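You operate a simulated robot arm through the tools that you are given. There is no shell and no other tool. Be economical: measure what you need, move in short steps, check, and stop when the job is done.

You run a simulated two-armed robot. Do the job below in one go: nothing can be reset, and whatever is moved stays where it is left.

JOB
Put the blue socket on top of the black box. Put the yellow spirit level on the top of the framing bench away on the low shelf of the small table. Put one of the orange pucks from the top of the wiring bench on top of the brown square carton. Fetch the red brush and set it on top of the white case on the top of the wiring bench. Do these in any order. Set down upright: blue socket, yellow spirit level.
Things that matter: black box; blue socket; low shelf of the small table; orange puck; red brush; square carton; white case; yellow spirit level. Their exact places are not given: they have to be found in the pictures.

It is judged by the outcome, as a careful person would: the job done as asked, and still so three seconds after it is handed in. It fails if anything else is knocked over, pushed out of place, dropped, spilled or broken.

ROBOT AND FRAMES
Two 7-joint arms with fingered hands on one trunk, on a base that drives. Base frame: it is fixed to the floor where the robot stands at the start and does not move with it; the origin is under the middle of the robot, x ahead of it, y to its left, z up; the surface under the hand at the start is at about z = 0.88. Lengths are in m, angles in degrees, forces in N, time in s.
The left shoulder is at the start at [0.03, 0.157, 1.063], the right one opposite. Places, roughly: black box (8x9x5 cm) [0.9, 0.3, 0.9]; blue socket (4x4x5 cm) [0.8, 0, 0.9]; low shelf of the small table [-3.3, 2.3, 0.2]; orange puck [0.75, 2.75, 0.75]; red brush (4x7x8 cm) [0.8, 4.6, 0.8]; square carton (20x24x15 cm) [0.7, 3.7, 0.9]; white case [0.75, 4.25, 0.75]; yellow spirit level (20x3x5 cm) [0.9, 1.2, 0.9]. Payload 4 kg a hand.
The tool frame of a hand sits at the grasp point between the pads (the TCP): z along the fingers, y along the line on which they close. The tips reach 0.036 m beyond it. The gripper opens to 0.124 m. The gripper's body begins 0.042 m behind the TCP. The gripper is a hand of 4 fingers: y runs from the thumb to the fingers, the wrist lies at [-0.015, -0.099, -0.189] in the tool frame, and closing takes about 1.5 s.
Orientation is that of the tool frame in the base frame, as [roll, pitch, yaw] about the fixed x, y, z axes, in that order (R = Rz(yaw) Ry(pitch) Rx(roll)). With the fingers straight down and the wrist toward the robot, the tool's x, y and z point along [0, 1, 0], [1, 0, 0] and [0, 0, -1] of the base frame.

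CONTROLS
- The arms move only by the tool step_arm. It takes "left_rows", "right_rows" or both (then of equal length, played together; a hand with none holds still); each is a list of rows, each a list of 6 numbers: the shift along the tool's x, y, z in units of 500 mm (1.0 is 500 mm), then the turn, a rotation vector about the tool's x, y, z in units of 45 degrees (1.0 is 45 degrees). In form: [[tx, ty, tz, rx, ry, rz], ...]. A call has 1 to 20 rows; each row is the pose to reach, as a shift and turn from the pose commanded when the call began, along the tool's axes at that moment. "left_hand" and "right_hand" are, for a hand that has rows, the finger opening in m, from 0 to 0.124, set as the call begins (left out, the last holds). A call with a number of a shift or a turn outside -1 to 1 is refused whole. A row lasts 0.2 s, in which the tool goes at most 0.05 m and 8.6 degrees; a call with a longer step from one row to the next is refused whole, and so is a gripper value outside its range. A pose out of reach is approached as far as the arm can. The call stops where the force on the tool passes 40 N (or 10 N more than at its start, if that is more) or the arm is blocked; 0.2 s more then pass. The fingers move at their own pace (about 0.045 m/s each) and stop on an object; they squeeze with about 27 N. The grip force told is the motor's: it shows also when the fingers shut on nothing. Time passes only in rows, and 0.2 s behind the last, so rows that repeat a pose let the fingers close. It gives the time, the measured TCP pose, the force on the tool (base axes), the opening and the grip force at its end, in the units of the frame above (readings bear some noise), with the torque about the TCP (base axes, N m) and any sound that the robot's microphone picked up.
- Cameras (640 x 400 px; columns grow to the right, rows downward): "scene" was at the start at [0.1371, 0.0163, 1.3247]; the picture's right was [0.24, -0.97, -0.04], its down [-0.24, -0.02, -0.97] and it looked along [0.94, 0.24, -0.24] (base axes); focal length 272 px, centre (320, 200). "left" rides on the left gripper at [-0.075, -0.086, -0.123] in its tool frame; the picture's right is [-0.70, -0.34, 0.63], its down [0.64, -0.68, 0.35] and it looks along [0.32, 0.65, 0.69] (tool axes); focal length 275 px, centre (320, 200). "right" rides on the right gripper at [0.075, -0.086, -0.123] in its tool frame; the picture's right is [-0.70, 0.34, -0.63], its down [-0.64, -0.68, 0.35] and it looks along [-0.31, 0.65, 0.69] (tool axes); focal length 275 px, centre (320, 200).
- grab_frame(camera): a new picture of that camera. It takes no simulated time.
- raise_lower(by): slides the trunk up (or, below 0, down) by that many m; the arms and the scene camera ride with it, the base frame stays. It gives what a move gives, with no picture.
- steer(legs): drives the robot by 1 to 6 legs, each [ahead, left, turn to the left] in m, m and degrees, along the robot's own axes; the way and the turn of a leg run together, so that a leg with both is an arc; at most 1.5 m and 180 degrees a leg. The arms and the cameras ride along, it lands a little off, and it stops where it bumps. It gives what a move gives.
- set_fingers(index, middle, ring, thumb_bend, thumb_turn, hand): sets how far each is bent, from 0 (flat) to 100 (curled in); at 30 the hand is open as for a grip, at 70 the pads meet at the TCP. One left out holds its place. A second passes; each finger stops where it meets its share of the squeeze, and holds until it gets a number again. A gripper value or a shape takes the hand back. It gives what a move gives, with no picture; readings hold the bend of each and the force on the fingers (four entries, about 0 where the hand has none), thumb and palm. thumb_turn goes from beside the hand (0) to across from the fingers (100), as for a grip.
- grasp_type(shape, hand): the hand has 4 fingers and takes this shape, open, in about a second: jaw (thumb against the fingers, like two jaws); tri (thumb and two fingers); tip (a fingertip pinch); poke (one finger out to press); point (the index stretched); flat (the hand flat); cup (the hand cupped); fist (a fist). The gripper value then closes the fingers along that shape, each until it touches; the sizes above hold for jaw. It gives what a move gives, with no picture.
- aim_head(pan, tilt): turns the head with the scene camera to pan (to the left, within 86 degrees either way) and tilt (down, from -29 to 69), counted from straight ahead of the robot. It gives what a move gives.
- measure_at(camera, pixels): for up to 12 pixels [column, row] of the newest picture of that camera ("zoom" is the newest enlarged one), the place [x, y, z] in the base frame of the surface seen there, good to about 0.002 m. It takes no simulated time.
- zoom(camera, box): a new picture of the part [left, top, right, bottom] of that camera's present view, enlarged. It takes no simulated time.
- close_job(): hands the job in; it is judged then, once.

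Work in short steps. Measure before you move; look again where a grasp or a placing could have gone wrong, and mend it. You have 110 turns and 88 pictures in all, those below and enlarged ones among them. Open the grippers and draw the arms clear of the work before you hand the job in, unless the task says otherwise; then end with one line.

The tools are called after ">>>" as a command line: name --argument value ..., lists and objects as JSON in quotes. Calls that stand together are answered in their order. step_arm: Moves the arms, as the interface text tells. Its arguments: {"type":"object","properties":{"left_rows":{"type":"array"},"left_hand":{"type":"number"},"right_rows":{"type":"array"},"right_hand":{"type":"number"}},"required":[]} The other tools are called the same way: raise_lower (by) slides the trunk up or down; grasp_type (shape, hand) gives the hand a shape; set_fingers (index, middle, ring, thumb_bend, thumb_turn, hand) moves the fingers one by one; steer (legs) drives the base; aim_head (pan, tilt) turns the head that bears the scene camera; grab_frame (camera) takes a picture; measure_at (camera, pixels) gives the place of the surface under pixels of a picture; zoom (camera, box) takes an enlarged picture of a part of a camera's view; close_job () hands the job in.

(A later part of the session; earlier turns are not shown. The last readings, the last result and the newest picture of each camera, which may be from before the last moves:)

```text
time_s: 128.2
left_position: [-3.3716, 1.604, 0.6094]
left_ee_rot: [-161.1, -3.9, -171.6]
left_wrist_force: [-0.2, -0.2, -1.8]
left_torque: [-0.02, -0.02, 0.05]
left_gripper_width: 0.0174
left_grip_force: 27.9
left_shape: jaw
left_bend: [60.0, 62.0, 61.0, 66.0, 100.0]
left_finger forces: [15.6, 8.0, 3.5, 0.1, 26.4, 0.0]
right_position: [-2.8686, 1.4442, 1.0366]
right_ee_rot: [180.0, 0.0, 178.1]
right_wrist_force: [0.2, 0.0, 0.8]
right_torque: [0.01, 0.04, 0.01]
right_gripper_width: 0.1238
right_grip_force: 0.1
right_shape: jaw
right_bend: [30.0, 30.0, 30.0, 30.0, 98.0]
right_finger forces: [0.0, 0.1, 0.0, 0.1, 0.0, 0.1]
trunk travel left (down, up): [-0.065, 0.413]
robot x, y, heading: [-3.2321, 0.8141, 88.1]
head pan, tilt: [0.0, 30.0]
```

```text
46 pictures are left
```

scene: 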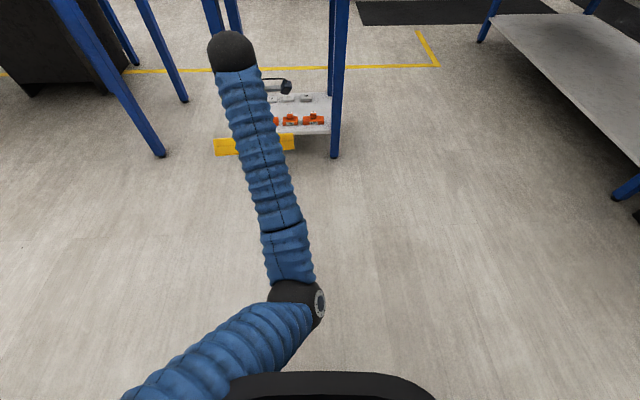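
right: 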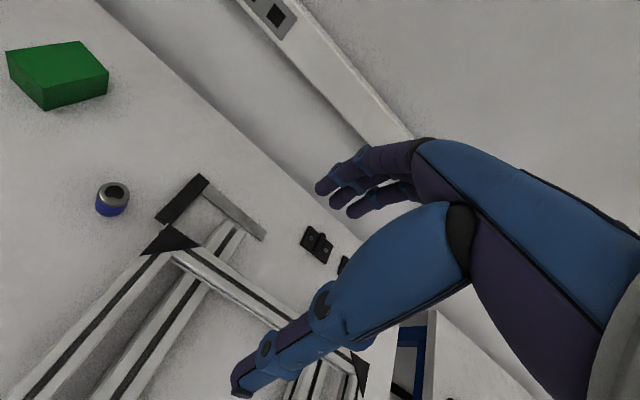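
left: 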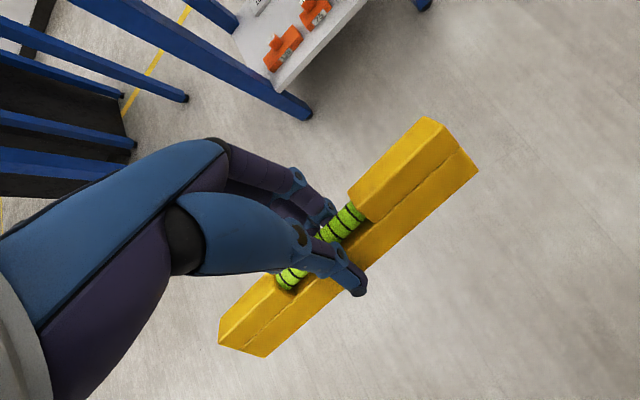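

The shelf is visible at (300,110) with orange blocks in front and grey ones behind. I zoom and measure.

>>> zoom --camera "scene" --box '[210, 70, 370, 170]'

>>> measure_at --camera "scene" --pixels '[[313, 115], [313, 125], [290, 116], [303, 108], [315, 105], [305, 97], [288, 98], [325, 130], [325, 100], [337, 80], [235, 35], [296, 300]]'

```text
4.00 times, centred on (290, 120) of scene
```

zoom: 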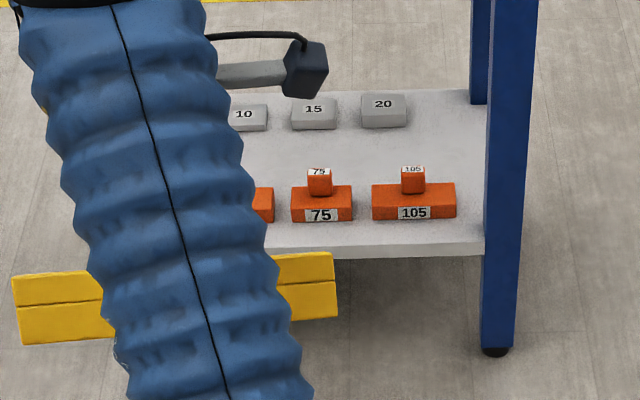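

```text
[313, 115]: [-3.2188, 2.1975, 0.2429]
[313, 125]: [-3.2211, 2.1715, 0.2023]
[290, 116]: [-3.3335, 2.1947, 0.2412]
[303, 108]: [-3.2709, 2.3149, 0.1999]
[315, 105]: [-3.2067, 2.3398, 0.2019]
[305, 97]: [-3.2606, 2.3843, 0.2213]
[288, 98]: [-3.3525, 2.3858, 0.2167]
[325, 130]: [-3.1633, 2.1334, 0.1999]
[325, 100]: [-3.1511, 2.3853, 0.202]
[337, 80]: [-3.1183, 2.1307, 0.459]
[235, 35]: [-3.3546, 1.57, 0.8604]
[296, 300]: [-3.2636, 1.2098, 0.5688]
```

The free strip is y≈2.23–2.36 on the shelf. The left hand sagged during lowering, so I hold one short step to see where the arm settles.

>>> step_arm --left_rows '[[0, 0, 0, 0, 0, 0], [0, 0, 0, 0, 0, 0], [0, 0, 0, 0, 0, 0]]'

```text
time_s: 129.0
left_position: [-3.3732, 1.6036, 0.6097]
left_ee_rot: [-161.0, -3.9, -171.5]
left_wrist_force: [-0.3, -0.1, -1.6]
left_torque: [-0.02, -0.01, 0.02]
left_gripper_width: 0.0178
left_grip_force: 27.4
left_shape: jaw
left_bend: [60.0, 62.0, 61.0, 66.0, 100.0]
left_finger forces: [15.7, 8.0, 3.4, 0.0, 26.3, 0.0]
right_position: [-2.8687, 1.4422, 1.0376]
right_ee_rot: [179.9, 0.0, 178.1]
right_wrist_force: [0.1, -0.2, -0.7]
right_torque: [0.0, -0.02, 0.01]
right_gripper_width: 0.124
right_grip_force: 0.0
right_shape: jaw
right_bend: [30.0, 30.0, 30.0, 30.0, 98.0]
right_finger forces: [0.1, 0.1, 0.1, 0.0, 0.0, 0.1]
trunk travel left (down, up): [-0.065, 0.413]
robot x, y, heading: [-3.2344, 0.8099, 88.3]
head pan, tilt: [0.0, 30.0]
```

It holds. I straighten the hand orientation.

>>> step_arm --left_rows '[[0, 0, 0, -0.11, -0.022, 0.048], [0, 0, 0, -0.22, -0.044, 0.096], [0, 0, 0, -0.33, -0.066, 0.144], [0, 0, 0, -0.42, -0.087, 0.187], [0, 0, 0, -0.42, -0.087, 0.187]]'

```text
time_s: 130.2
left_position: [-3.382, 1.6081, 0.6199]
left_ee_rot: [179.2, 0.9, -178.8]
left_wrist_force: [1.2, 0.2, -2.6]
left_torque: [0.02, -0.06, 0.0]
left_gripper_width: 0.0175
left_grip_force: 27.4
left_shape: jaw
left_bend: [60.0, 62.0, 61.0, 66.0, 100.0]
left_finger forces: [15.6, 7.9, 3.4, 0.0, 26.5, 0.1]
right_position: [-2.8686, 1.4434, 1.036]
right_ee_rot: [179.9, 0.0, 178.0]
right_wrist_force: [0.1, -0.7, 0.2]
right_torque: [-0.02, -0.01, 0.01]
right_gripper_width: 0.1239
right_grip_force: 0.0
right_shape: jaw
right_bend: [30.0, 30.0, 30.0, 30.0, 98.0]
right_finger forces: [0.0, 0.0, 0.1, 0.0, 0.0, 0.0]
trunk travel left (down, up): [-0.065, 0.413]
robot x, y, heading: [-3.2327, 0.8094, 88.2]
head pan, tilt: [0.0, 30.0]
```

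Now I test reach by lowering to the shelf-placing height (z≈0.25) in free space before the table.

>>> step_arm --left_rows '[[0, 0, 0.05, 0, 0, 0], [0, 0, 0.1, 0, 0, 0], [0, 0, 0.15, 0, 0, 0], [0, 0, 0.2, 0, 0, 0], [0, 0, 0.25, 0, 0, 0], [0, 0, 0.3, 0, 0, 0], [0, 0, 0.35, 0, 0, 0], [0, 0, 0.4, 0, 0, 0], [0, 0, 0.45, 0, 0, 0], [0, 0, 0.5, 0, 0, 0], [0, 0, 0.55, 0, 0, 0], [0, 0, 0.6, 0, 0, 0], [0, 0, 0.65, 0, 0, 0], [0, 0, 0.7, 0, 0, 0], [0, 0, 0.74, 0, 0, 0], [0, 0, 0.74, 0, 0, 0]]'

>>> grab_frame --camera "scene"

```text
time_s: 131.7
left_position: [-3.3631, 1.6605, 0.5683]
left_ee_rot: [171.5, 2.2, -179.6]
left_wrist_force: [0.5, 0.5, -2.0]
left_torque: [-0.05, -0.02, -0.02]
left_gripper_width: 0.0177
left_grip_force: 26.3
left_shape: jaw
left_bend: [60.0, 62.0, 61.0, 66.0, 100.0]
left_finger forces: [15.6, 7.9, 3.4, 0.0, 26.6, 0.1]
right_position: [-2.8681, 1.4462, 1.0296]
right_ee_rot: [-179.6, -0.1, 178.1]
right_wrist_force: [0.7, 1.4, -0.2]
right_torque: [-0.08, 0.01, 0.03]
right_gripper_width: 0.1241
right_grip_force: 0.1
right_shape: jaw
right_bend: [30.0, 30.0, 30.0, 30.0, 98.0]
right_finger forces: [0.0, 0.2, 0.0, 0.0, 0.0, 0.0]
trunk travel left (down, up): [-0.065, 0.413]
robot x, y, heading: [-3.2288, 0.81, 87.9]
head pan, tilt: [0.0, 30.0]
stopped in row 7 (left hand): the arm was blocked; the commanded pose is now the measured one
```

```text
44 pictures are left
```

scene: 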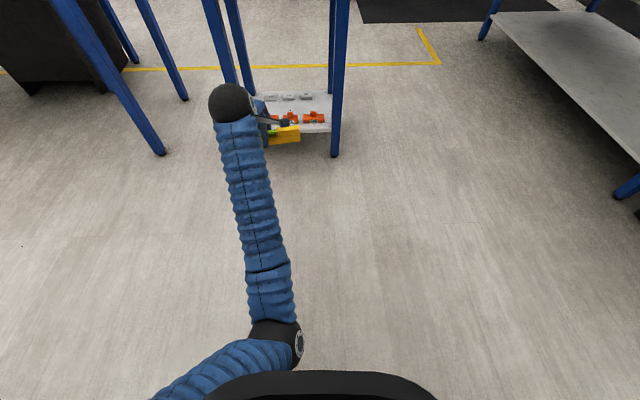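

The elbow is touching the robot's own base rim at (275,345). I measure rim and elbow to find a better arm posture.

>>> measure_at --camera "scene" --pixels '[[275, 330], [290, 350], [265, 300], [320, 378], [230, 385], [420, 390], [320, 395], [232, 100], [200, 370]]'

```text
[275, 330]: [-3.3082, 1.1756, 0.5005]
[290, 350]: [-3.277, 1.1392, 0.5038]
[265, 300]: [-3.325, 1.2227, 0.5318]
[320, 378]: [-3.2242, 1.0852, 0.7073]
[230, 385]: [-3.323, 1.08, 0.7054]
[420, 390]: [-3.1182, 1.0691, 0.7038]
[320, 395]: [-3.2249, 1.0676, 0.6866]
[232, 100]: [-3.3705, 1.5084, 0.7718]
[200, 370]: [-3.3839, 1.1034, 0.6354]
```

The upper arm catches the tray corner; with the hand 20° out to the left it will clear. I lift a little, straighten, and swing the hand 0.2 m left, then lower.

>>> step_arm --left_rows '[[0, 0, -0.05, 0.05, 0.012, 0], [0.03, 0, -0.1, 0.1, 0.025, 0], [0.1, 0, -0.1, 0.15, 0.037, 0], [0.17, 0.02, -0.1, 0.19, 0.049, 0], [0.24, 0.04, -0.1, 0.19, 0.049, 0], [0.31, 0.06, -0.1, 0.19, 0.049, 0], [0.38, 0.08, -0.1, 0.19, 0.049, 0], [0.42, 0.1, -0.1, 0.19, 0.049, 0], [0.42, 0.1, -0.04, 0.19, 0.049, 0], [0.42, 0.1, 0.02, 0.19, 0.049, 0], [0.42, 0.1, 0.08, 0.19, 0.049, 0], [0.42, 0.1, 0.14, 0.19, 0.049, 0], [0.42, 0.1, 0.2, 0.19, 0.049, 0], [0.42, 0.1, 0.26, 0.19, 0.049, 0], [0.42, 0.1, 0.32, 0.19, 0.049, 0], [0.42, 0.1, 0.32, 0.19, 0.049, 0]]'

>>> grab_frame --camera "scene"

```text
time_s: 135.1
left_position: [-3.5668, 1.7275, 0.4085]
left_ee_rot: [-179.7, 0.0, -179.4]
left_wrist_force: [-0.1, 0.8, -1.5]
left_torque: [0.01, -0.01, 0.02]
left_gripper_width: 0.0174
left_grip_force: 27.0
left_shape: jaw
left_bend: [60.0, 62.0, 61.0, 66.0, 100.0]
left_finger forces: [15.7, 7.7, 3.4, 0.1, 26.4, 0.0]
right_position: [-2.8685, 1.4437, 1.0372]
right_ee_rot: [179.9, 0.0, 178.1]
right_wrist_force: [0.5, -0.5, 0.0]
right_torque: [0.02, 0.02, 0.0]
right_gripper_width: 0.1237
right_grip_force: 0.1
right_shape: jaw
right_bend: [30.0, 30.0, 30.0, 30.0, 98.0]
right_finger forces: [0.1, 0.1, 0.0, 0.0, 0.0, 0.0]
trunk travel left (down, up): [-0.065, 0.413]
robot x, y, heading: [-3.2342, 0.8123, 87.9]
head pan, tilt: [0.0, 30.0]
```

```text
43 pictures are left
```

scene: 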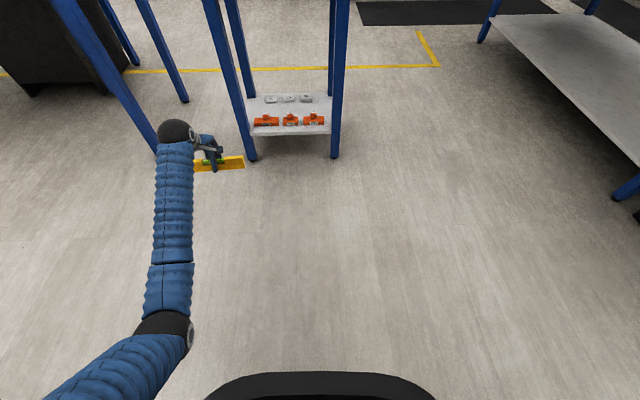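

Works, and the shelf is fully visible. I zoom in, measure the shelf, and test lowering to z≈0.25.

>>> zoom --camera "scene" --box '[220, 60, 364, 170]'

>>> measure_at --camera "scene" --pixels '[[253, 155], [250, 130], [327, 130], [265, 118], [290, 118], [313, 117], [290, 112], [271, 99], [306, 99], [250, 105], [247, 98], [290, 133]]'

>>> step_arm --left_rows '[[0, 0, 0.06, 0, 0, 0], [0, 0, 0.12, 0, 0, 0], [0, 0, 0.18, 0, 0, 0], [0, 0, 0.24, 0, 0, 0], [0, 0, 0.3, 0, 0, 0], [0, 0, 0.32, 0, 0, 0], [0, 0, 0.32, 0, 0, 0]]'

```text
3.64 times, centred on (292, 115) of scene
```

zoom: 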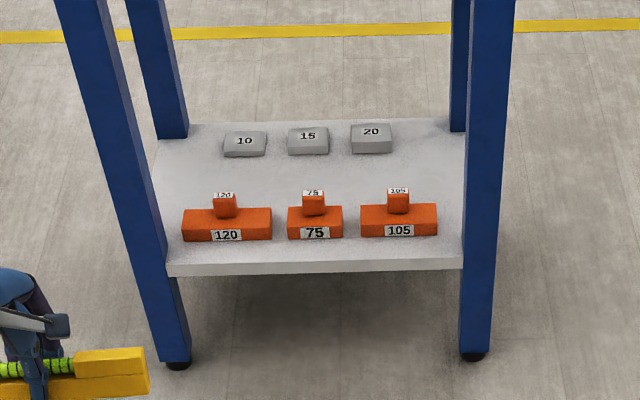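

```text
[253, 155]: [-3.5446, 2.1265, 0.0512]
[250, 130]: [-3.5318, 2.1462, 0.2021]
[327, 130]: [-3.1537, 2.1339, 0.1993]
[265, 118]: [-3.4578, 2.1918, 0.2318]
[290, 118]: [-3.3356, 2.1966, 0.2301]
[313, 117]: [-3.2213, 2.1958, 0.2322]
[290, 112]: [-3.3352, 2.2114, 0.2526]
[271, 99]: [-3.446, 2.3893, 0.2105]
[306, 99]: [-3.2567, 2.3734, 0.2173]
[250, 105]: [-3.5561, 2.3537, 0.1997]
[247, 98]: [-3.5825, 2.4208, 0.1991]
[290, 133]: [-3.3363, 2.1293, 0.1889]
```

```text
time_s: 136.7
left_position: [-3.5651, 1.7251, 0.2475]
left_ee_rot: [-179.5, 0.0, -179.5]
left_wrist_force: [0.4, 0.1, -1.5]
left_torque: [0.0, -0.01, 0.02]
left_gripper_width: 0.0174
left_grip_force: 27.6
left_shape: jaw
left_bend: [60.0, 62.0, 61.0, 66.0, 100.0]
left_finger forces: [15.6, 7.7, 3.4, 0.0, 26.3, 0.1]
right_position: [-2.8677, 1.4433, 1.0366]
right_ee_rot: [-180.0, 0.0, 178.1]
right_wrist_force: [0.0, 0.4, -0.4]
right_torque: [-0.02, 0.01, -0.02]
right_gripper_width: 0.1239
right_grip_force: 0.0
right_shape: jaw
right_bend: [30.0, 30.0, 30.0, 30.0, 98.0]
right_finger forces: [0.1, 0.0, 0.1, 0.1, 0.0, 0.1]
trunk travel left (down, up): [-0.065, 0.413]
robot x, y, heading: [-3.2316, 0.8118, 88.1]
head pan, tilt: [0.0, 30.0]
```

Reach works. Target is (-3.335, 2.30). I raise to z≈0.40 and drive right 0.21, then ahead 0.40 with the level toward the opening.

>>> step_arm --left_rows '[[0, 0, -0.06, 0, 0, 0], [0, 0, -0.12, 0, 0, 0], [0, 0, -0.18, 0, 0, 0], [0, 0, -0.24, 0, 0, 0], [0, 0, -0.3, 0, 0, 0], [0, 0, -0.3, 0, 0, 0]]'

>>> steer --legs '[[0, -0.212, 0], [0.3, 0, 0]]'

>>> grab_frame --camera "scene"

```text
time_s: 138.1
left_position: [-3.5685, 1.7254, 0.3984]
left_ee_rot: [-179.5, 0.0, -179.5]
left_wrist_force: [-0.4, -0.5, -1.6]
left_torque: [-0.01, -0.01, -0.05]
left_gripper_width: 0.0174
left_grip_force: 26.8
left_shape: jaw
left_bend: [60.0, 62.0, 61.0, 66.0, 100.0]
left_finger forces: [15.6, 7.8, 3.4, 0.0, 26.4, 0.0]
right_position: [-2.8687, 1.4431, 1.0361]
right_ee_rot: [179.9, 0.1, 178.1]
right_wrist_force: [-0.2, -0.1, 0.9]
right_torque: [0.0, -0.03, 0.01]
right_gripper_width: 0.1238
right_grip_force: 0.0
right_shape: jaw
right_bend: [30.0, 30.0, 30.0, 30.0, 98.0]
right_finger forces: [0.0, 0.0, 0.0, 0.0, 0.0, 0.1]
trunk travel left (down, up): [-0.065, 0.413]
robot x, y, heading: [-3.2329, 0.8126, 88.2]
head pan, tilt: [0.0, 30.0]
```

```text
time_s: 141.3
left_position: [-3.3423, 2.015, 0.3973]
left_ee_rot: [-179.5, -0.1, -179.8]
left_wrist_force: [-0.5, 0.5, -2.0]
left_torque: [0.02, -0.01, -0.01]
left_gripper_width: 0.0176
left_grip_force: 26.9
left_shape: jaw
left_bend: [60.0, 62.0, 61.0, 66.0, 100.0]
left_finger forces: [15.6, 7.8, 3.4, 0.0, 26.3, 0.0]
right_position: [-2.6431, 1.7308, 1.0359]
right_ee_rot: [-180.0, 0.0, 177.8]
right_wrist_force: [-0.3, 0.6, -0.6]
right_torque: [-0.05, -0.01, 0.01]
right_gripper_width: 0.1238
right_grip_force: 0.1
right_shape: jaw
right_bend: [30.0, 30.0, 30.0, 30.0, 98.0]
right_finger forces: [0.0, 0.1, 0.0, 0.0, 0.0, 0.0]
trunk travel left (down, up): [-0.065, 0.413]
robot x, y, heading: [-3.0094, 1.1001, 88.1]
head pan, tilt: [0.0, 30.0]
```

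```text
41 pictures are left
```

scene: 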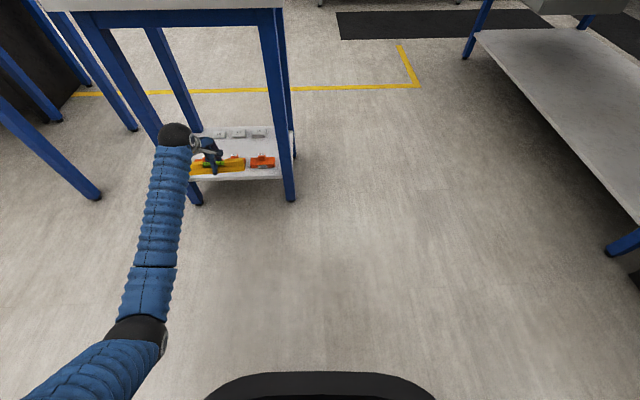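

Hand is centred at x≈-3.34 between the legs. I drive ahead 0.285 m.

>>> steer --legs '[[0.285, 0, 0]]'

>>> grab_frame --camera "scene"

>>> grab_frame --camera "left"

```text
time_s: 143.3
left_position: [-3.3321, 2.2976, 0.3967]
left_ee_rot: [-179.6, 0.1, -179.7]
left_wrist_force: [0.7, -0.2, -1.4]
left_torque: [-0.01, -0.02, 0.02]
left_gripper_width: 0.0171
left_grip_force: 26.5
left_shape: jaw
left_bend: [60.0, 62.0, 61.0, 66.0, 100.0]
left_finger forces: [15.6, 7.8, 3.4, 0.0, 26.3, 0.0]
right_position: [-2.6333, 2.0148, 1.0367]
right_ee_rot: [179.9, 0.0, 178.0]
right_wrist_force: [0.9, 0.2, -0.2]
right_torque: [0.0, 0.0, 0.0]
right_gripper_width: 0.1242
right_grip_force: 0.1
right_shape: jaw
right_bend: [30.0, 30.0, 30.0, 30.0, 98.0]
right_finger forces: [0.0, 0.1, 0.1, 0.1, 0.1, 0.0]
trunk travel left (down, up): [-0.065, 0.413]
robot x, y, heading: [-3.0005, 1.3803, 88.0]
head pan, tilt: [0.0, 30.0]
```

```text
40 pictures are left
```

scene: 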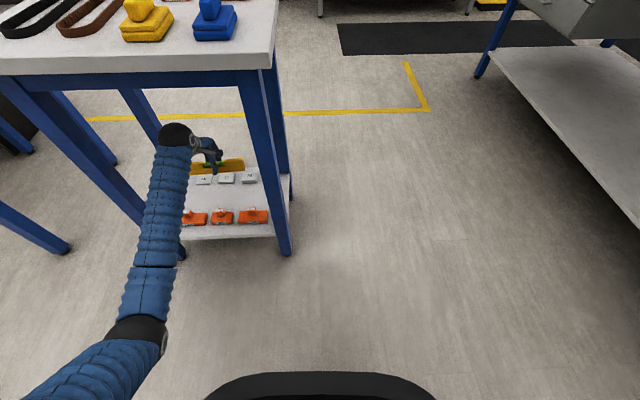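

```text
39 pictures are left
```

left: 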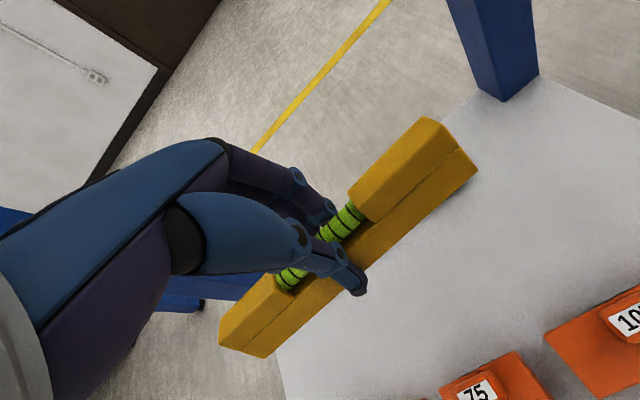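

I check positions of grey and orange blocks against the hand now.

>>> measure_at --camera "scene" --pixels '[[203, 180], [226, 178], [226, 183], [249, 181], [220, 200], [222, 211], [250, 212], [197, 219], [240, 195]]'

>>> measure_at --camera "left" --pixels '[[475, 375], [610, 320], [470, 170], [258, 352], [430, 122]]'

```text
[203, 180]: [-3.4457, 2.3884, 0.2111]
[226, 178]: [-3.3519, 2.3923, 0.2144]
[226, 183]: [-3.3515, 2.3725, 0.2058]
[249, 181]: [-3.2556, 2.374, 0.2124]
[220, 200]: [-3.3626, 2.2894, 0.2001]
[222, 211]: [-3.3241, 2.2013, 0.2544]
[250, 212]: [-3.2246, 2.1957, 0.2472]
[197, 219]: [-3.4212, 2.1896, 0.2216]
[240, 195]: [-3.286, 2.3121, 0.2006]
```

```text
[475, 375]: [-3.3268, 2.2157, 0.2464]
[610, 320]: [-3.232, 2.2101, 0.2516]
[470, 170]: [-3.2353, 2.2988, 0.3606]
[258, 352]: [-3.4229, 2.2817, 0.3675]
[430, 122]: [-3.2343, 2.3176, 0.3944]
```

Clearances are good (level y≈2.30; blocks at 2.225 and 2.37). I lower to z≈0.25.

>>> step_arm --left_rows '[[0, 0, 0.05, 0, 0, 0], [0, 0, 0.1, 0, 0, 0], [0, 0, 0.15, 0, 0, 0], [0, 0, 0.2, 0, 0, 0], [0, 0, 0.25, 0, 0, 0], [0, 0, 0.28, 0, 0, 0], [0, 0, 0.292, 0, 0, 0], [0, 0, 0.292, 0, 0, 0]]'

```text
time_s: 145.1
left_position: [-3.3322, 2.2982, 0.2514]
left_ee_rot: [-179.4, -0.1, -179.8]
left_wrist_force: [0.7, -0.5, -1.9]
left_torque: [-0.01, -0.01, -0.02]
left_gripper_width: 0.0176
left_grip_force: 27.2
left_shape: jaw
left_bend: [60.0, 62.0, 61.0, 66.0, 100.0]
left_finger forces: [15.6, 7.7, 3.4, 0.1, 26.2, 0.1]
right_position: [-2.6342, 2.0135, 1.0359]
right_ee_rot: [179.9, 0.0, 177.9]
right_wrist_force: [0.3, -0.2, 0.3]
right_torque: [0.0, 0.01, 0.01]
right_gripper_width: 0.1239
right_grip_force: 0.1
right_shape: jaw
right_bend: [30.0, 30.0, 30.0, 30.0, 98.0]
right_finger forces: [0.0, 0.0, 0.0, 0.0, 0.0, 0.1]
trunk travel left (down, up): [-0.065, 0.413]
robot x, y, heading: [-3.0016, 1.3848, 88.0]
head pan, tilt: [0.0, 30.0]
```

No contact yet; I creep down 5 mm more.

>>> step_arm --left_rows '[[0, 0, 0.003, 0, 0, 0], [0, 0, 0.006, 0, 0, 0], [0, 0, 0.009, 0, 0, 0], [0, 0, 0.009, 0, 0, 0]]'

>>> grab_frame --camera "left"

```text
time_s: 146.1
left_position: [-3.3317, 2.2968, 0.2474]
left_ee_rot: [-179.5, 0.0, -179.7]
left_wrist_force: [-0.7, -0.2, -1.7]
left_torque: [-0.02, 0.01, 0.02]
left_gripper_width: 0.0174
left_grip_force: 27.2
left_shape: jaw
left_bend: [60.0, 62.0, 61.0, 66.0, 100.0]
left_finger forces: [15.6, 7.9, 3.4, 0.0, 26.4, 0.0]
right_position: [-2.6343, 2.0129, 1.0365]
right_ee_rot: [179.9, -0.1, 177.9]
right_wrist_force: [0.3, 0.4, 0.4]
right_torque: [0.0, 0.01, 0.0]
right_gripper_width: 0.1239
right_grip_force: 0.0
right_shape: jaw
right_bend: [30.0, 30.0, 30.0, 30.0, 98.0]
right_finger forces: [0.0, 0.0, 0.0, 0.0, 0.0, 0.0]
trunk travel left (down, up): [-0.065, 0.413]
robot x, y, heading: [-2.9995, 1.3825, 88.1]
head pan, tilt: [0.0, 30.0]
```

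```text
38 pictures are left
```

left: 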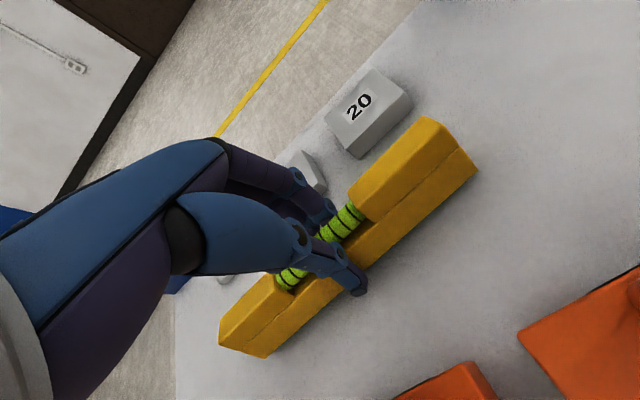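

Still no contact; the grey blocks have a couple of cm clearance. I continue down by millimetres.

>>> step_arm --left_rows '[[0, 0, 0.003, 0, 0, 0], [0, 0, 0.006, 0, 0, 0], [0, 0, 0.009, 0, 0, 0], [0, 0, 0.009, 0, 0, 0]]'

```text
time_s: 147.1
left_position: [-3.3315, 2.2971, 0.2452]
left_ee_rot: [-179.8, 0.0, -179.7]
left_wrist_force: [0.9, -2.7, 11.7]
left_torque: [-0.01, -0.04, -0.02]
left_gripper_width: 0.0176
left_grip_force: 27.4
left_shape: jaw
left_bend: [60.0, 62.0, 61.0, 66.0, 100.0]
left_finger forces: [14.8, 7.7, 3.3, 0.1, 32.2, 0.0]
right_position: [-2.6338, 2.0129, 1.0379]
right_ee_rot: [180.0, -0.1, 177.9]
right_wrist_force: [0.1, 0.7, 0.2]
right_torque: [0.01, -0.02, 0.02]
right_gripper_width: 0.124
right_grip_force: 0.1
right_shape: jaw
right_bend: [30.0, 30.0, 30.0, 30.0, 98.0]
right_finger forces: [0.0, 0.0, 0.1, 0.0, 0.2, 0.0]
trunk travel left (down, up): [-0.065, 0.413]
robot x, y, heading: [-3.0003, 1.3857, 88.0]
head pan, tilt: [0.0, 30.0]
```

Contact (12 N). I open modestly to 0.06 and rise straight up.

>>> step_arm --left_rows '[[0, 0, -0.002, 0, 0, 0], [0, 0, -0.002, 0, 0, 0], [0, 0, -0.002, 0, 0, 0], [0, 0, -0.002, 0, 0, 0], [0, 0, -0.002, 0, 0, 0], [0, 0, -0.03, 0, 0, 0], [0, 0, -0.07, 0, 0, 0], [0, 0, -0.12, 0, 0, 0], [0, 0, -0.18, 0, 0, 0], [0, 0, -0.24, 0, 0, 0], [0, 0, -0.28, 0, 0, 0], [0, 0, -0.28, 0, 0, 0]]' --left_hand 0.06

>>> grab_frame --camera "left"

```text
time_s: 149.7
left_position: [-3.3306, 2.2982, 0.385]
left_ee_rot: [-179.5, 0.0, -179.7]
left_wrist_force: [0.1, -1.1, 1.0]
left_torque: [-0.01, 0.0, 0.04]
left_gripper_width: 0.0597
left_grip_force: 0.0
left_shape: jaw
left_bend: [42.0, 46.0, 45.0, 56.0, 100.0]
left_finger forces: [0.1, 0.0, 0.1, 0.0, 0.0, 0.1]
right_position: [-2.6334, 2.0129, 1.0367]
right_ee_rot: [-180.0, 0.0, 178.0]
right_wrist_force: [0.3, 0.8, 0.4]
right_torque: [-0.02, -0.01, -0.01]
right_gripper_width: 0.1237
right_grip_force: 0.1
right_shape: jaw
right_bend: [30.0, 30.0, 30.0, 30.0, 98.0]
right_finger forces: [0.0, 0.0, 0.0, 0.1, 0.1, 0.1]
trunk travel left (down, up): [-0.065, 0.413]
robot x, y, heading: [-3.0027, 1.3808, 87.9]
head pan, tilt: [0.0, 30.0]
```

```text
37 pictures are left
```

left: 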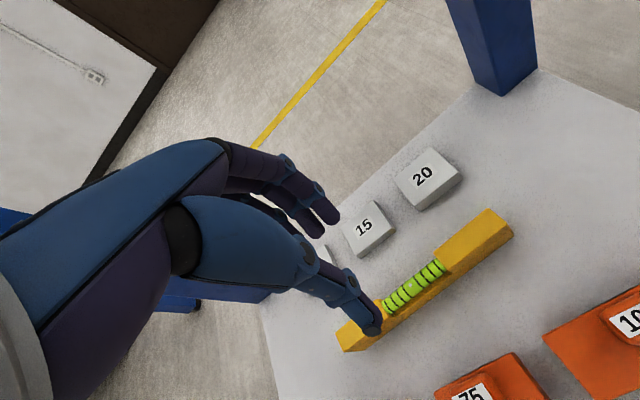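

The level stands upright on the shelf, nothing displaced. I back out and raise the trunk.

>>> steer --legs '[[-0.7, 0, 0]]'

>>> raise_lower --by 0.4

>>> step_arm --left_rows '[[0, 0, -0.08, 0, 0, 0], [-0.02, 0, -0.16, 0, 0, 0], [-0.06, -0.02, -0.24, 0, 0, 0], [-0.1, -0.04, -0.32, 0, 0, 0], [-0.14, -0.06, -0.4, 0, 0, 0], [-0.18, -0.08, -0.48, 0, 0, 0], [-0.22, -0.1, -0.56, 0, 0, 0], [-0.26, -0.12, -0.64, 0, 0, 0], [-0.3, -0.14, -0.72, 0, 0, 0], [-0.34, -0.16, -0.8, 0, 0, 0], [-0.38, -0.18, -0.86, 0, 0, 0], [-0.4, -0.2, -0.9, 0, 0, 0], [-0.4, -0.2, -0.9, 0, 0, 0]]'

```text
time_s: 153.6
left_position: [-3.3506, 1.5816, 0.3849]
left_ee_rot: [-179.6, 0.1, 179.7]
left_wrist_force: [-0.1, 0.2, -0.1]
left_torque: [-0.01, -0.05, 0.01]
left_gripper_width: 0.0599
left_grip_force: 0.0
left_shape: jaw
left_bend: [42.0, 46.0, 45.0, 56.0, 100.0]
left_finger forces: [0.0, 0.0, 0.0, 0.1, 0.0, 0.0]
right_position: [-2.6571, 1.2907, 1.0365]
right_ee_rot: [-180.0, 0.0, 177.4]
right_wrist_force: [-0.2, 0.3, 0.3]
right_torque: [-0.02, 0.03, 0.04]
right_gripper_width: 0.1238
right_grip_force: 0.1
right_shape: jaw
right_bend: [30.0, 30.0, 30.0, 30.0, 98.0]
right_finger forces: [0.0, 0.1, 0.1, 0.0, 0.0, 0.0]
trunk travel left (down, up): [-0.065, 0.413]
robot x, y, heading: [-3.0249, 0.6676, 87.5]
head pan, tilt: [0.0, 30.0]
```

```text
time_s: 157.5
left_position: [-3.3512, 1.5815, 0.7855]
left_ee_rot: [-179.5, 0.0, 179.8]
left_wrist_force: [0.7, 1.3, 0.6]
left_torque: [0.02, 0.0, 0.0]
left_gripper_width: 0.0598
left_grip_force: 0.1
left_shape: jaw
left_bend: [42.0, 46.0, 45.0, 56.0, 100.0]
left_finger forces: [0.0, 0.0, 0.0, 0.0, 0.0, 0.1]
right_position: [-2.656, 1.2902, 1.4364]
right_ee_rot: [179.9, 0.0, 177.5]
right_wrist_force: [-0.4, -0.1, 1.0]
right_torque: [0.01, 0.03, 0.03]
right_gripper_width: 0.1238
right_grip_force: 0.0
right_shape: jaw
right_bend: [30.0, 30.0, 30.0, 30.0, 98.0]
right_finger forces: [0.0, 0.1, 0.0, 0.1, 0.0, 0.0]
trunk travel left (down, up): [-0.465, 0.013]
robot x, y, heading: [-3.0328, 0.6679, 87.4]
head pan, tilt: [0.0, 30.0]
```

```text
time_s: 160.3
left_position: [-3.1516, 1.4861, 1.2343]
left_ee_rot: [-179.6, 0.0, 179.8]
left_wrist_force: [0.1, 0.1, 0.8]
left_torque: [0.0, 0.0, 0.0]
left_gripper_width: 0.0598
left_grip_force: 0.1
left_shape: jaw
left_bend: [42.0, 46.0, 45.0, 56.0, 100.0]
left_finger forces: [0.0, 0.1, 0.1, 0.0, 0.1, 0.0]
right_position: [-2.6571, 1.2908, 1.4371]
right_ee_rot: [-180.0, 0.0, 177.5]
right_wrist_force: [-0.6, -0.8, -0.5]
right_torque: [-0.02, 0.0, 0.01]
right_gripper_width: 0.1238
right_grip_force: 0.0
right_shape: jaw
right_bend: [30.0, 30.0, 30.0, 30.0, 98.0]
right_finger forces: [0.1, 0.0, 0.0, 0.1, 0.0, 0.0]
trunk travel left (down, up): [-0.465, 0.013]
robot x, y, heading: [-3.0307, 0.6635, 87.2]
head pan, tilt: [0.0, 30.0]
```

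Clear. I drive back along the corridor to (-0.75, 0.45), then turn left to look along y.

>>> steer --legs '[[-0.2, 0, 0], [0, 0, -87.2], [1.2, 0, 0], [1.05, 0, 0], [0, 0, 60]]'

>>> aim_head --pan 0 --tilt 25

>>> grab_frame --camera "scene"

```text
time_s: 179.0
left_position: [-0.514, 1.2495, 1.2362]
left_ee_rot: [-179.6, 0.1, 152.3]
left_wrist_force: [0.3, 0.0, -0.1]
left_torque: [0.01, 0.0, -0.02]
left_gripper_width: 0.0598
left_grip_force: 0.1
left_shape: jaw
left_bend: [42.0, 46.0, 45.0, 56.0, 100.0]
left_finger forces: [0.0, 0.0, 0.0, 0.1, 0.0, 0.0]
right_position: [-0.1651, 0.8488, 1.4366]
right_ee_rot: [180.0, 0.0, 150.0]
right_wrist_force: [0.6, -0.5, 0.4]
right_torque: [-0.03, 0.01, 0.0]
right_gripper_width: 0.1242
right_grip_force: 0.0
right_shape: jaw
right_bend: [30.0, 30.0, 30.0, 30.0, 98.0]
right_finger forces: [0.0, 0.0, 0.1, 0.1, 0.0, 0.0]
trunk travel left (down, up): [-0.465, 0.013]
robot x, y, heading: [-0.7838, 0.464, 60.0]
head pan, tilt: [0.0, 30.0]
```

```text
time_s: 179.6
left_position: [-0.5136, 1.2493, 1.2349]
left_ee_rot: [-179.6, 0.0, 152.4]
left_wrist_force: [0.0, 0.4, -1.2]
left_torque: [-0.02, 0.0, -0.01]
left_gripper_width: 0.0598
left_grip_force: 0.0
left_shape: jaw
left_bend: [42.0, 46.0, 45.0, 56.0, 100.0]
left_finger forces: [0.0, 0.0, 0.0, 0.0, 0.0, 0.0]
right_position: [-0.1645, 0.8482, 1.4377]
right_ee_rot: [-180.0, -0.1, 150.0]
right_wrist_force: [0.8, -0.2, 0.1]
right_torque: [-0.01, -0.03, 0.0]
right_gripper_width: 0.1241
right_grip_force: 0.1
right_shape: jaw
right_bend: [30.0, 30.0, 30.0, 30.0, 98.0]
right_finger forces: [0.0, 0.0, 0.0, 0.0, 0.0, 0.1]
trunk travel left (down, up): [-0.465, 0.013]
robot x, y, heading: [-0.7812, 0.4637, 60.0]
head pan, tilt: [0.0, 25.0]
```

```text
36 pictures are left
```

scene: 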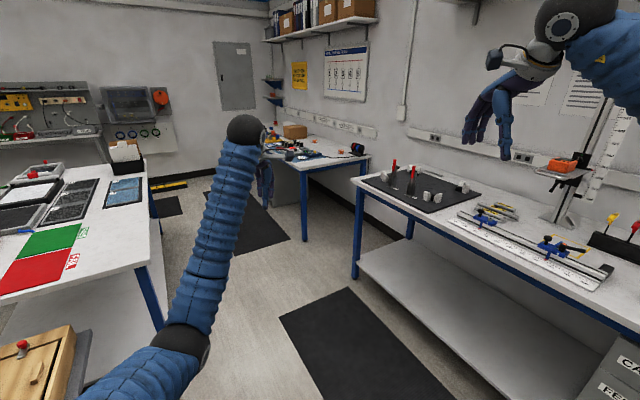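

I measure the aisle: inspection table edge (150,262), framing bench corner (355,185), wiring bench legs (305,235) and its top.

>>> measure_at --camera "scene" --pixels '[[150, 262], [158, 320], [148, 175], [355, 185], [355, 275], [304, 238], [310, 165], [295, 130], [355, 150], [275, 250], [290, 150], [85, 350]]'

>>> zoom --camera "scene" --box '[230, 100, 400, 206]'

```text
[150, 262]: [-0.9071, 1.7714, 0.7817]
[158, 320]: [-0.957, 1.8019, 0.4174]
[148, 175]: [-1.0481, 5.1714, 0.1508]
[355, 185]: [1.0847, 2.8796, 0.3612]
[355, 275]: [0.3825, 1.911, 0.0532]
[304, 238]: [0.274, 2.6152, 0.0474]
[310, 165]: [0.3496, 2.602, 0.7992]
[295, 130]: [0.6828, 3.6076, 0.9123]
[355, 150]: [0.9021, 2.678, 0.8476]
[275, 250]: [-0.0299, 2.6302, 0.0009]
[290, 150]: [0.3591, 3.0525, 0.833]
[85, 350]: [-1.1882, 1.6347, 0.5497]
```

```text
3.76 times, centred on (315, 153) of scene
```

zoom: 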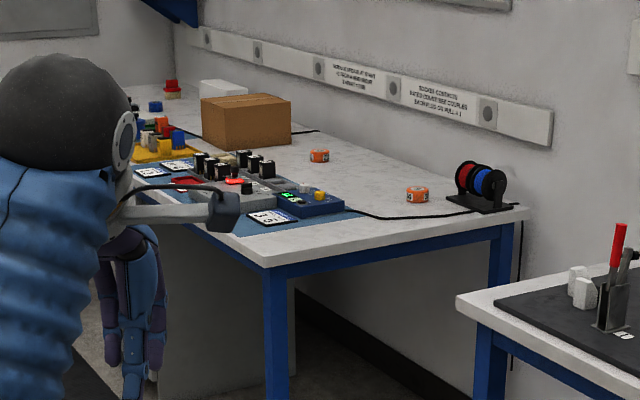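

The aisle runs x from -0.9 to 0.35. I drive up it at x≈-0.28 to y≈2.9 and turn to face the wiring bench.

>>> steer --legs '[[0, 0, 30], [0, -0.5, 0], [1.25, 0, 0], [1.15, 0, 0], [0, 0, -90]]'

>>> aim_head --pan 15 --tilt 30

>>> grab_frame --camera "scene"

```text
time_s: 199.3
left_position: [0.5039, 3.0419, 1.2342]
left_ee_rot: [-179.7, 0.0, 92.6]
left_wrist_force: [-0.9, -0.6, 0.0]
left_torque: [0.0, -0.01, 0.01]
left_gripper_width: 0.0599
left_grip_force: 0.1
left_shape: jaw
left_bend: [42.0, 46.0, 45.0, 56.0, 100.0]
left_finger forces: [0.0, 0.0, 0.0, 0.1, 0.0, 0.1]
right_position: [0.3335, 2.5389, 1.4369]
right_ee_rot: [180.0, 0.0, 90.3]
right_wrist_force: [0.7, 0.3, -0.2]
right_torque: [0.0, 0.02, 0.01]
right_gripper_width: 0.1239
right_grip_force: 0.0
right_shape: jaw
right_bend: [30.0, 30.0, 30.0, 30.0, 98.0]
right_finger forces: [0.0, 0.0, 0.0, 0.0, 0.1, 0.0]
trunk travel left (down, up): [-0.465, 0.013]
robot x, y, heading: [-0.31, 2.8785, 0.2]
head pan, tilt: [0.0, 25.0]
```

```text
time_s: 200.0
left_position: [0.5038, 3.0413, 1.2349]
left_ee_rot: [-179.5, 0.0, 92.7]
left_wrist_force: [0.5, -0.7, 0.5]
left_torque: [0.02, -0.01, 0.01]
left_gripper_width: 0.0599
left_grip_force: 0.0
left_shape: jaw
left_bend: [42.0, 46.0, 45.0, 56.0, 100.0]
left_finger forces: [0.0, 0.0, 0.0, 0.0, 0.0, 0.0]
right_position: [0.3336, 2.5386, 1.4363]
right_ee_rot: [-180.0, -0.1, 90.3]
right_wrist_force: [-0.3, -0.3, 0.5]
right_torque: [-0.03, 0.02, 0.01]
right_gripper_width: 0.124
right_grip_force: 0.0
right_shape: jaw
right_bend: [30.0, 30.0, 30.0, 30.0, 98.0]
right_finger forces: [0.0, 0.0, 0.0, 0.0, 0.0, 0.1]
trunk travel left (down, up): [-0.465, 0.013]
robot x, y, heading: [-0.3108, 2.8794, 0.2]
head pan, tilt: [15.0, 30.0]
```

```text
34 pictures are left
```

scene: 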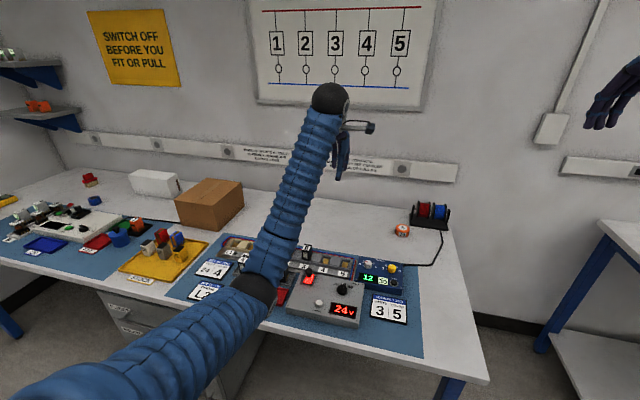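

One puck is at (402,230), the carton at (210,205), white case (155,183), red brush (88,180). I measure them all.

>>> measure_at --camera "scene" --pixels '[[402, 227], [402, 233], [182, 203], [206, 180], [243, 187], [212, 213], [206, 195], [153, 174], [132, 172], [175, 180], [88, 178], [86, 184]]'

>>> zoom --camera "scene" --box '[330, 180, 490, 280]'

>>> zoom --camera "scene" --box '[60, 150, 260, 250]'

```text
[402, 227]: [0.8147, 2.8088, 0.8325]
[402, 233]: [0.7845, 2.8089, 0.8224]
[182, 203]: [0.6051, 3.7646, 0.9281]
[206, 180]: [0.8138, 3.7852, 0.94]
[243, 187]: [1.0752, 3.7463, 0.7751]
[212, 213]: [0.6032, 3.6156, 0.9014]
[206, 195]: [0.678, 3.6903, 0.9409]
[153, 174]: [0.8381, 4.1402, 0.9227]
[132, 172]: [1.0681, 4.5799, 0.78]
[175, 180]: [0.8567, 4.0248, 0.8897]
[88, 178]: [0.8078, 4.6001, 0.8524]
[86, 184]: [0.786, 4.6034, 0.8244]
```

```text
4.00 times, centred on (410, 230) of scene
```

zoom: 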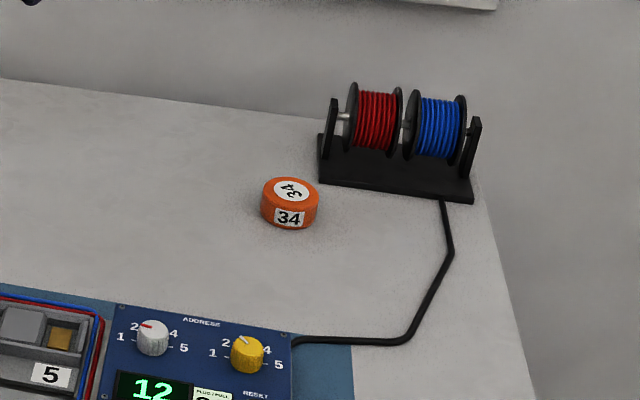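

```text
3.20 times, centred on (160, 200) of scene
```

zoom: 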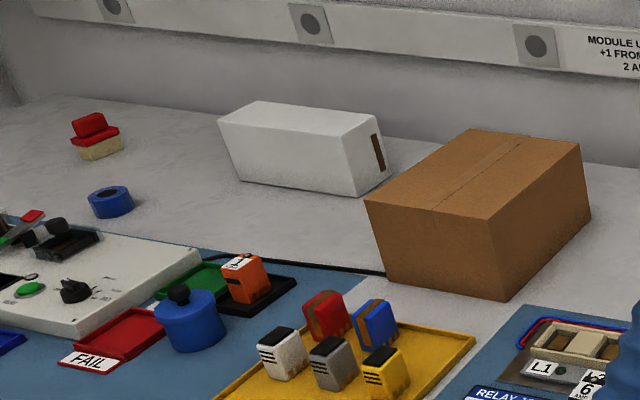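

Puck "34" is at about (0.805, 2.809), top 0.833; carton top at z 0.94. I drive to (-0.12, 2.70) for the left hand.

>>> steer --legs '[[0.19, -0.18, 0]]'

>>> grab_frame --camera "left"

```text
time_s: 201.9
left_position: [0.6959, 2.8674, 1.2353]
left_ee_rot: [-179.6, 0.0, 93.0]
left_wrist_force: [0.4, -0.1, -0.2]
left_torque: [0.01, -0.02, -0.02]
left_gripper_width: 0.0597
left_grip_force: 0.0
left_shape: jaw
left_bend: [42.0, 46.0, 45.0, 56.0, 100.0]
left_finger forces: [0.0, 0.0, 0.0, 0.0, 0.1, 0.0]
right_position: [0.5286, 2.3632, 1.4361]
right_ee_rot: [-179.9, 0.0, 90.4]
right_wrist_force: [0.7, 0.7, -0.1]
right_torque: [-0.03, 0.04, 0.02]
right_gripper_width: 0.1237
right_grip_force: 0.1
right_shape: jaw
right_bend: [30.0, 30.0, 30.0, 30.0, 98.0]
right_finger forces: [0.0, 0.1, 0.0, 0.0, 0.0, 0.0]
trunk travel left (down, up): [-0.465, 0.013]
robot x, y, heading: [-0.1172, 2.7014, 0.2]
head pan, tilt: [15.0, 30.0]
```

```text
31 pictures are left
```

left: 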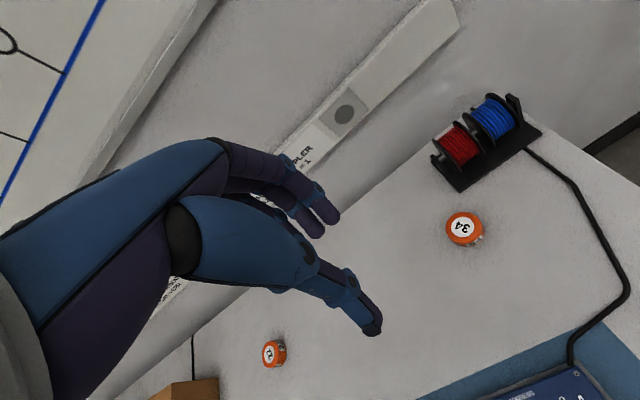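

Puck 34 shows at (465,229). I measure it, its rim and the bench.

>>> measure_at --camera "left" --pixels '[[464, 227], [449, 224], [465, 214], [478, 229], [462, 240], [470, 242], [500, 260], [450, 180], [490, 165]]'

```text
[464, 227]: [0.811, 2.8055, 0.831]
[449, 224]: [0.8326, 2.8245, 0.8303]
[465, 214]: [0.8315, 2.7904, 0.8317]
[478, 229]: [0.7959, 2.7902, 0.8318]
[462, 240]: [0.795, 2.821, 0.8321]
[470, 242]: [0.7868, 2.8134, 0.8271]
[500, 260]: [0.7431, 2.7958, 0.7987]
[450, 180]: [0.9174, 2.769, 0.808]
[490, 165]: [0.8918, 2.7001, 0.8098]
```

Puck centre (0.812, 2.806), z 0.80–0.832. I move above it and down to z≈0.96 with an opening of 0.09.

>>> step_arm --left_rows '[[-0.027, 0.045, 0, 0, 0, 0], [-0.054, 0.09, 0, 0, 0, 0], [-0.081, 0.135, 0, 0, 0, 0], [-0.108, 0.18, 0, 0, 0, 0], [-0.135, 0.225, 0, 0, 0, 0], [-0.135, 0.225, 0.06, 0, 0, 0], [-0.135, 0.225, 0.12, 0, 0, 0], [-0.135, 0.225, 0.18, 0, 0, 0], [-0.135, 0.225, 0.24, 0, 0, 0], [-0.135, 0.225, 0.3, 0, 0, 0], [-0.135, 0.225, 0.36, 0, 0, 0], [-0.135, 0.225, 0.42, 0, 0, 0], [-0.135, 0.225, 0.48, 0, 0, 0], [-0.135, 0.225, 0.53, 0, 0, 0], [-0.135, 0.225, 0.53, 0, 0, 0], [-0.135, 0.225, 0.53, 0, 0, 0]]' --left_hand 0.09

>>> grab_frame --camera "left"

>>> grab_frame --camera "scene"

```text
time_s: 205.3
left_position: [0.8107, 2.8059, 0.9684]
left_ee_rot: [-179.6, 0.0, 92.9]
left_wrist_force: [-0.5, -0.1, 0.2]
left_torque: [0.03, 0.04, 0.02]
left_gripper_width: 0.0896
left_grip_force: 0.0
left_shape: jaw
left_bend: [34.0, 37.0, 36.0, 39.0, 99.0]
left_finger forces: [0.0, 0.0, 0.0, 0.1, 0.1, 0.0]
right_position: [0.5278, 2.3659, 1.4359]
right_ee_rot: [-180.0, 0.0, 90.4]
right_wrist_force: [1.0, -0.3, 0.0]
right_torque: [-0.04, 0.02, -0.01]
right_gripper_width: 0.1241
right_grip_force: 0.1
right_shape: jaw
right_bend: [30.0, 30.0, 30.0, 30.0, 98.0]
right_finger forces: [0.0, 0.1, 0.1, 0.1, 0.0, 0.0]
trunk travel left (down, up): [-0.465, 0.013]
robot x, y, heading: [-0.1177, 2.7036, 0.7]
head pan, tilt: [15.0, 30.0]
```

```text
30 pictures are left
```

left: 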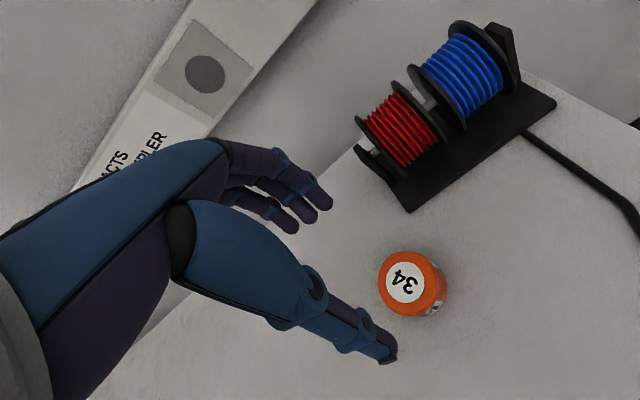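

```text
29 pictures are left
```

scene: 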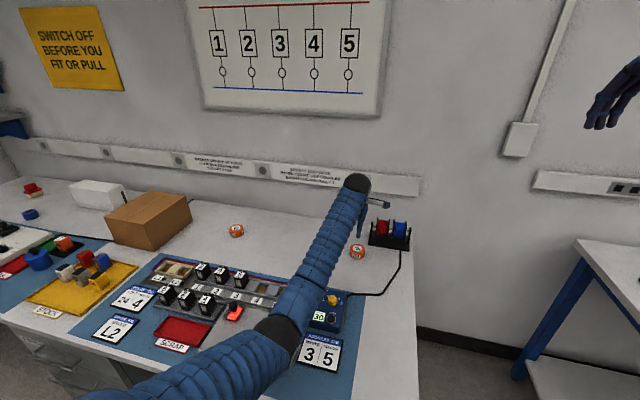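

Puck at (410,283), prediction about (404,285). I check the elbow's height above the instruments.

>>> measure_at --camera "scene" --pixels '[[275, 330], [295, 345], [310, 290], [325, 255], [333, 300], [235, 312], [325, 320]]'

>>> measure_at --camera "left" --pixels '[[382, 283], [405, 258], [432, 280], [408, 300], [405, 280], [412, 208]]'

```text
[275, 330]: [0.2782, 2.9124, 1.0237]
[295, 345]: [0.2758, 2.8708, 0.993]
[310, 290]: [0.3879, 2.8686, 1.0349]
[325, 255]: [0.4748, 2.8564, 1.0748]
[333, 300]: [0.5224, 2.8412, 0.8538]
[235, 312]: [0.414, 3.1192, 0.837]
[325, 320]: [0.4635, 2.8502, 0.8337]
```

```text
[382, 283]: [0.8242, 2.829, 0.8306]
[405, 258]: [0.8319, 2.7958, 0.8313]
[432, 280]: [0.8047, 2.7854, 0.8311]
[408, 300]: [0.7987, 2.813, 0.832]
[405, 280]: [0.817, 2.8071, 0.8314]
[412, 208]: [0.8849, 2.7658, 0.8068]
```

The forearm would come close to the instruments, so I lift, move the robot right to y≈2.48, and reach out leftward so the forearm passes over the clear bench end.

>>> step_arm --left_rows '[[0, 0, -0.08, 0, 0, 0], [0, 0, -0.16, 0, 0, 0], [0, 0, -0.24, 0, 0, 0], [0, 0, -0.3, 0, 0, 0], [0, 0, -0.3, 0, 0, 0]]'

>>> steer --legs '[[0.035, -0.225, 0]]'

```text
time_s: 206.5
left_position: [0.8115, 2.8059, 1.1195]
left_ee_rot: [-179.5, 0.0, 92.9]
left_wrist_force: [-1.2, 0.1, 0.1]
left_torque: [0.0, 0.03, -0.02]
left_gripper_width: 0.0899
left_grip_force: 0.1
left_shape: jaw
left_bend: [34.0, 37.0, 36.0, 39.0, 99.0]
left_finger forces: [0.0, 0.1, 0.0, 0.0, 0.0, 0.0]
right_position: [0.5274, 2.3645, 1.4372]
right_ee_rot: [-180.0, 0.0, 90.4]
right_wrist_force: [-0.4, 0.8, -0.6]
right_torque: [0.02, 0.01, -0.01]
right_gripper_width: 0.1239
right_grip_force: 0.0
right_shape: jaw
right_bend: [30.0, 30.0, 30.0, 30.0, 98.0]
right_finger forces: [0.0, 0.0, 0.0, 0.0, 0.0, 0.0]
trunk travel left (down, up): [-0.465, 0.013]
robot x, y, heading: [-0.1183, 2.7037, 0.5]
head pan, tilt: [15.0, 30.0]
```

```text
time_s: 208.2
left_position: [0.8492, 2.577, 1.1197]
left_ee_rot: [-179.6, 0.0, 92.9]
left_wrist_force: [0.8, -0.1, 0.3]
left_torque: [0.03, -0.02, -0.02]
left_gripper_width: 0.0897
left_grip_force: 0.1
left_shape: jaw
left_bend: [34.0, 37.0, 36.0, 39.0, 99.0]
left_finger forces: [0.0, 0.1, 0.0, 0.0, 0.0, 0.0]
right_position: [0.564, 2.1353, 1.4366]
right_ee_rot: [-180.0, -0.1, 90.2]
right_wrist_force: [-0.1, -0.1, 0.1]
right_torque: [0.02, 0.01, 0.0]
right_gripper_width: 0.1238
right_grip_force: 0.2
right_shape: jaw
right_bend: [30.0, 30.0, 30.0, 30.0, 98.0]
right_finger forces: [0.0, 0.0, 0.0, 0.0, 0.1, 0.1]
trunk travel left (down, up): [-0.465, 0.013]
robot x, y, heading: [-0.0832, 2.4745, 0.3]
head pan, tilt: [15.0, 30.0]
```

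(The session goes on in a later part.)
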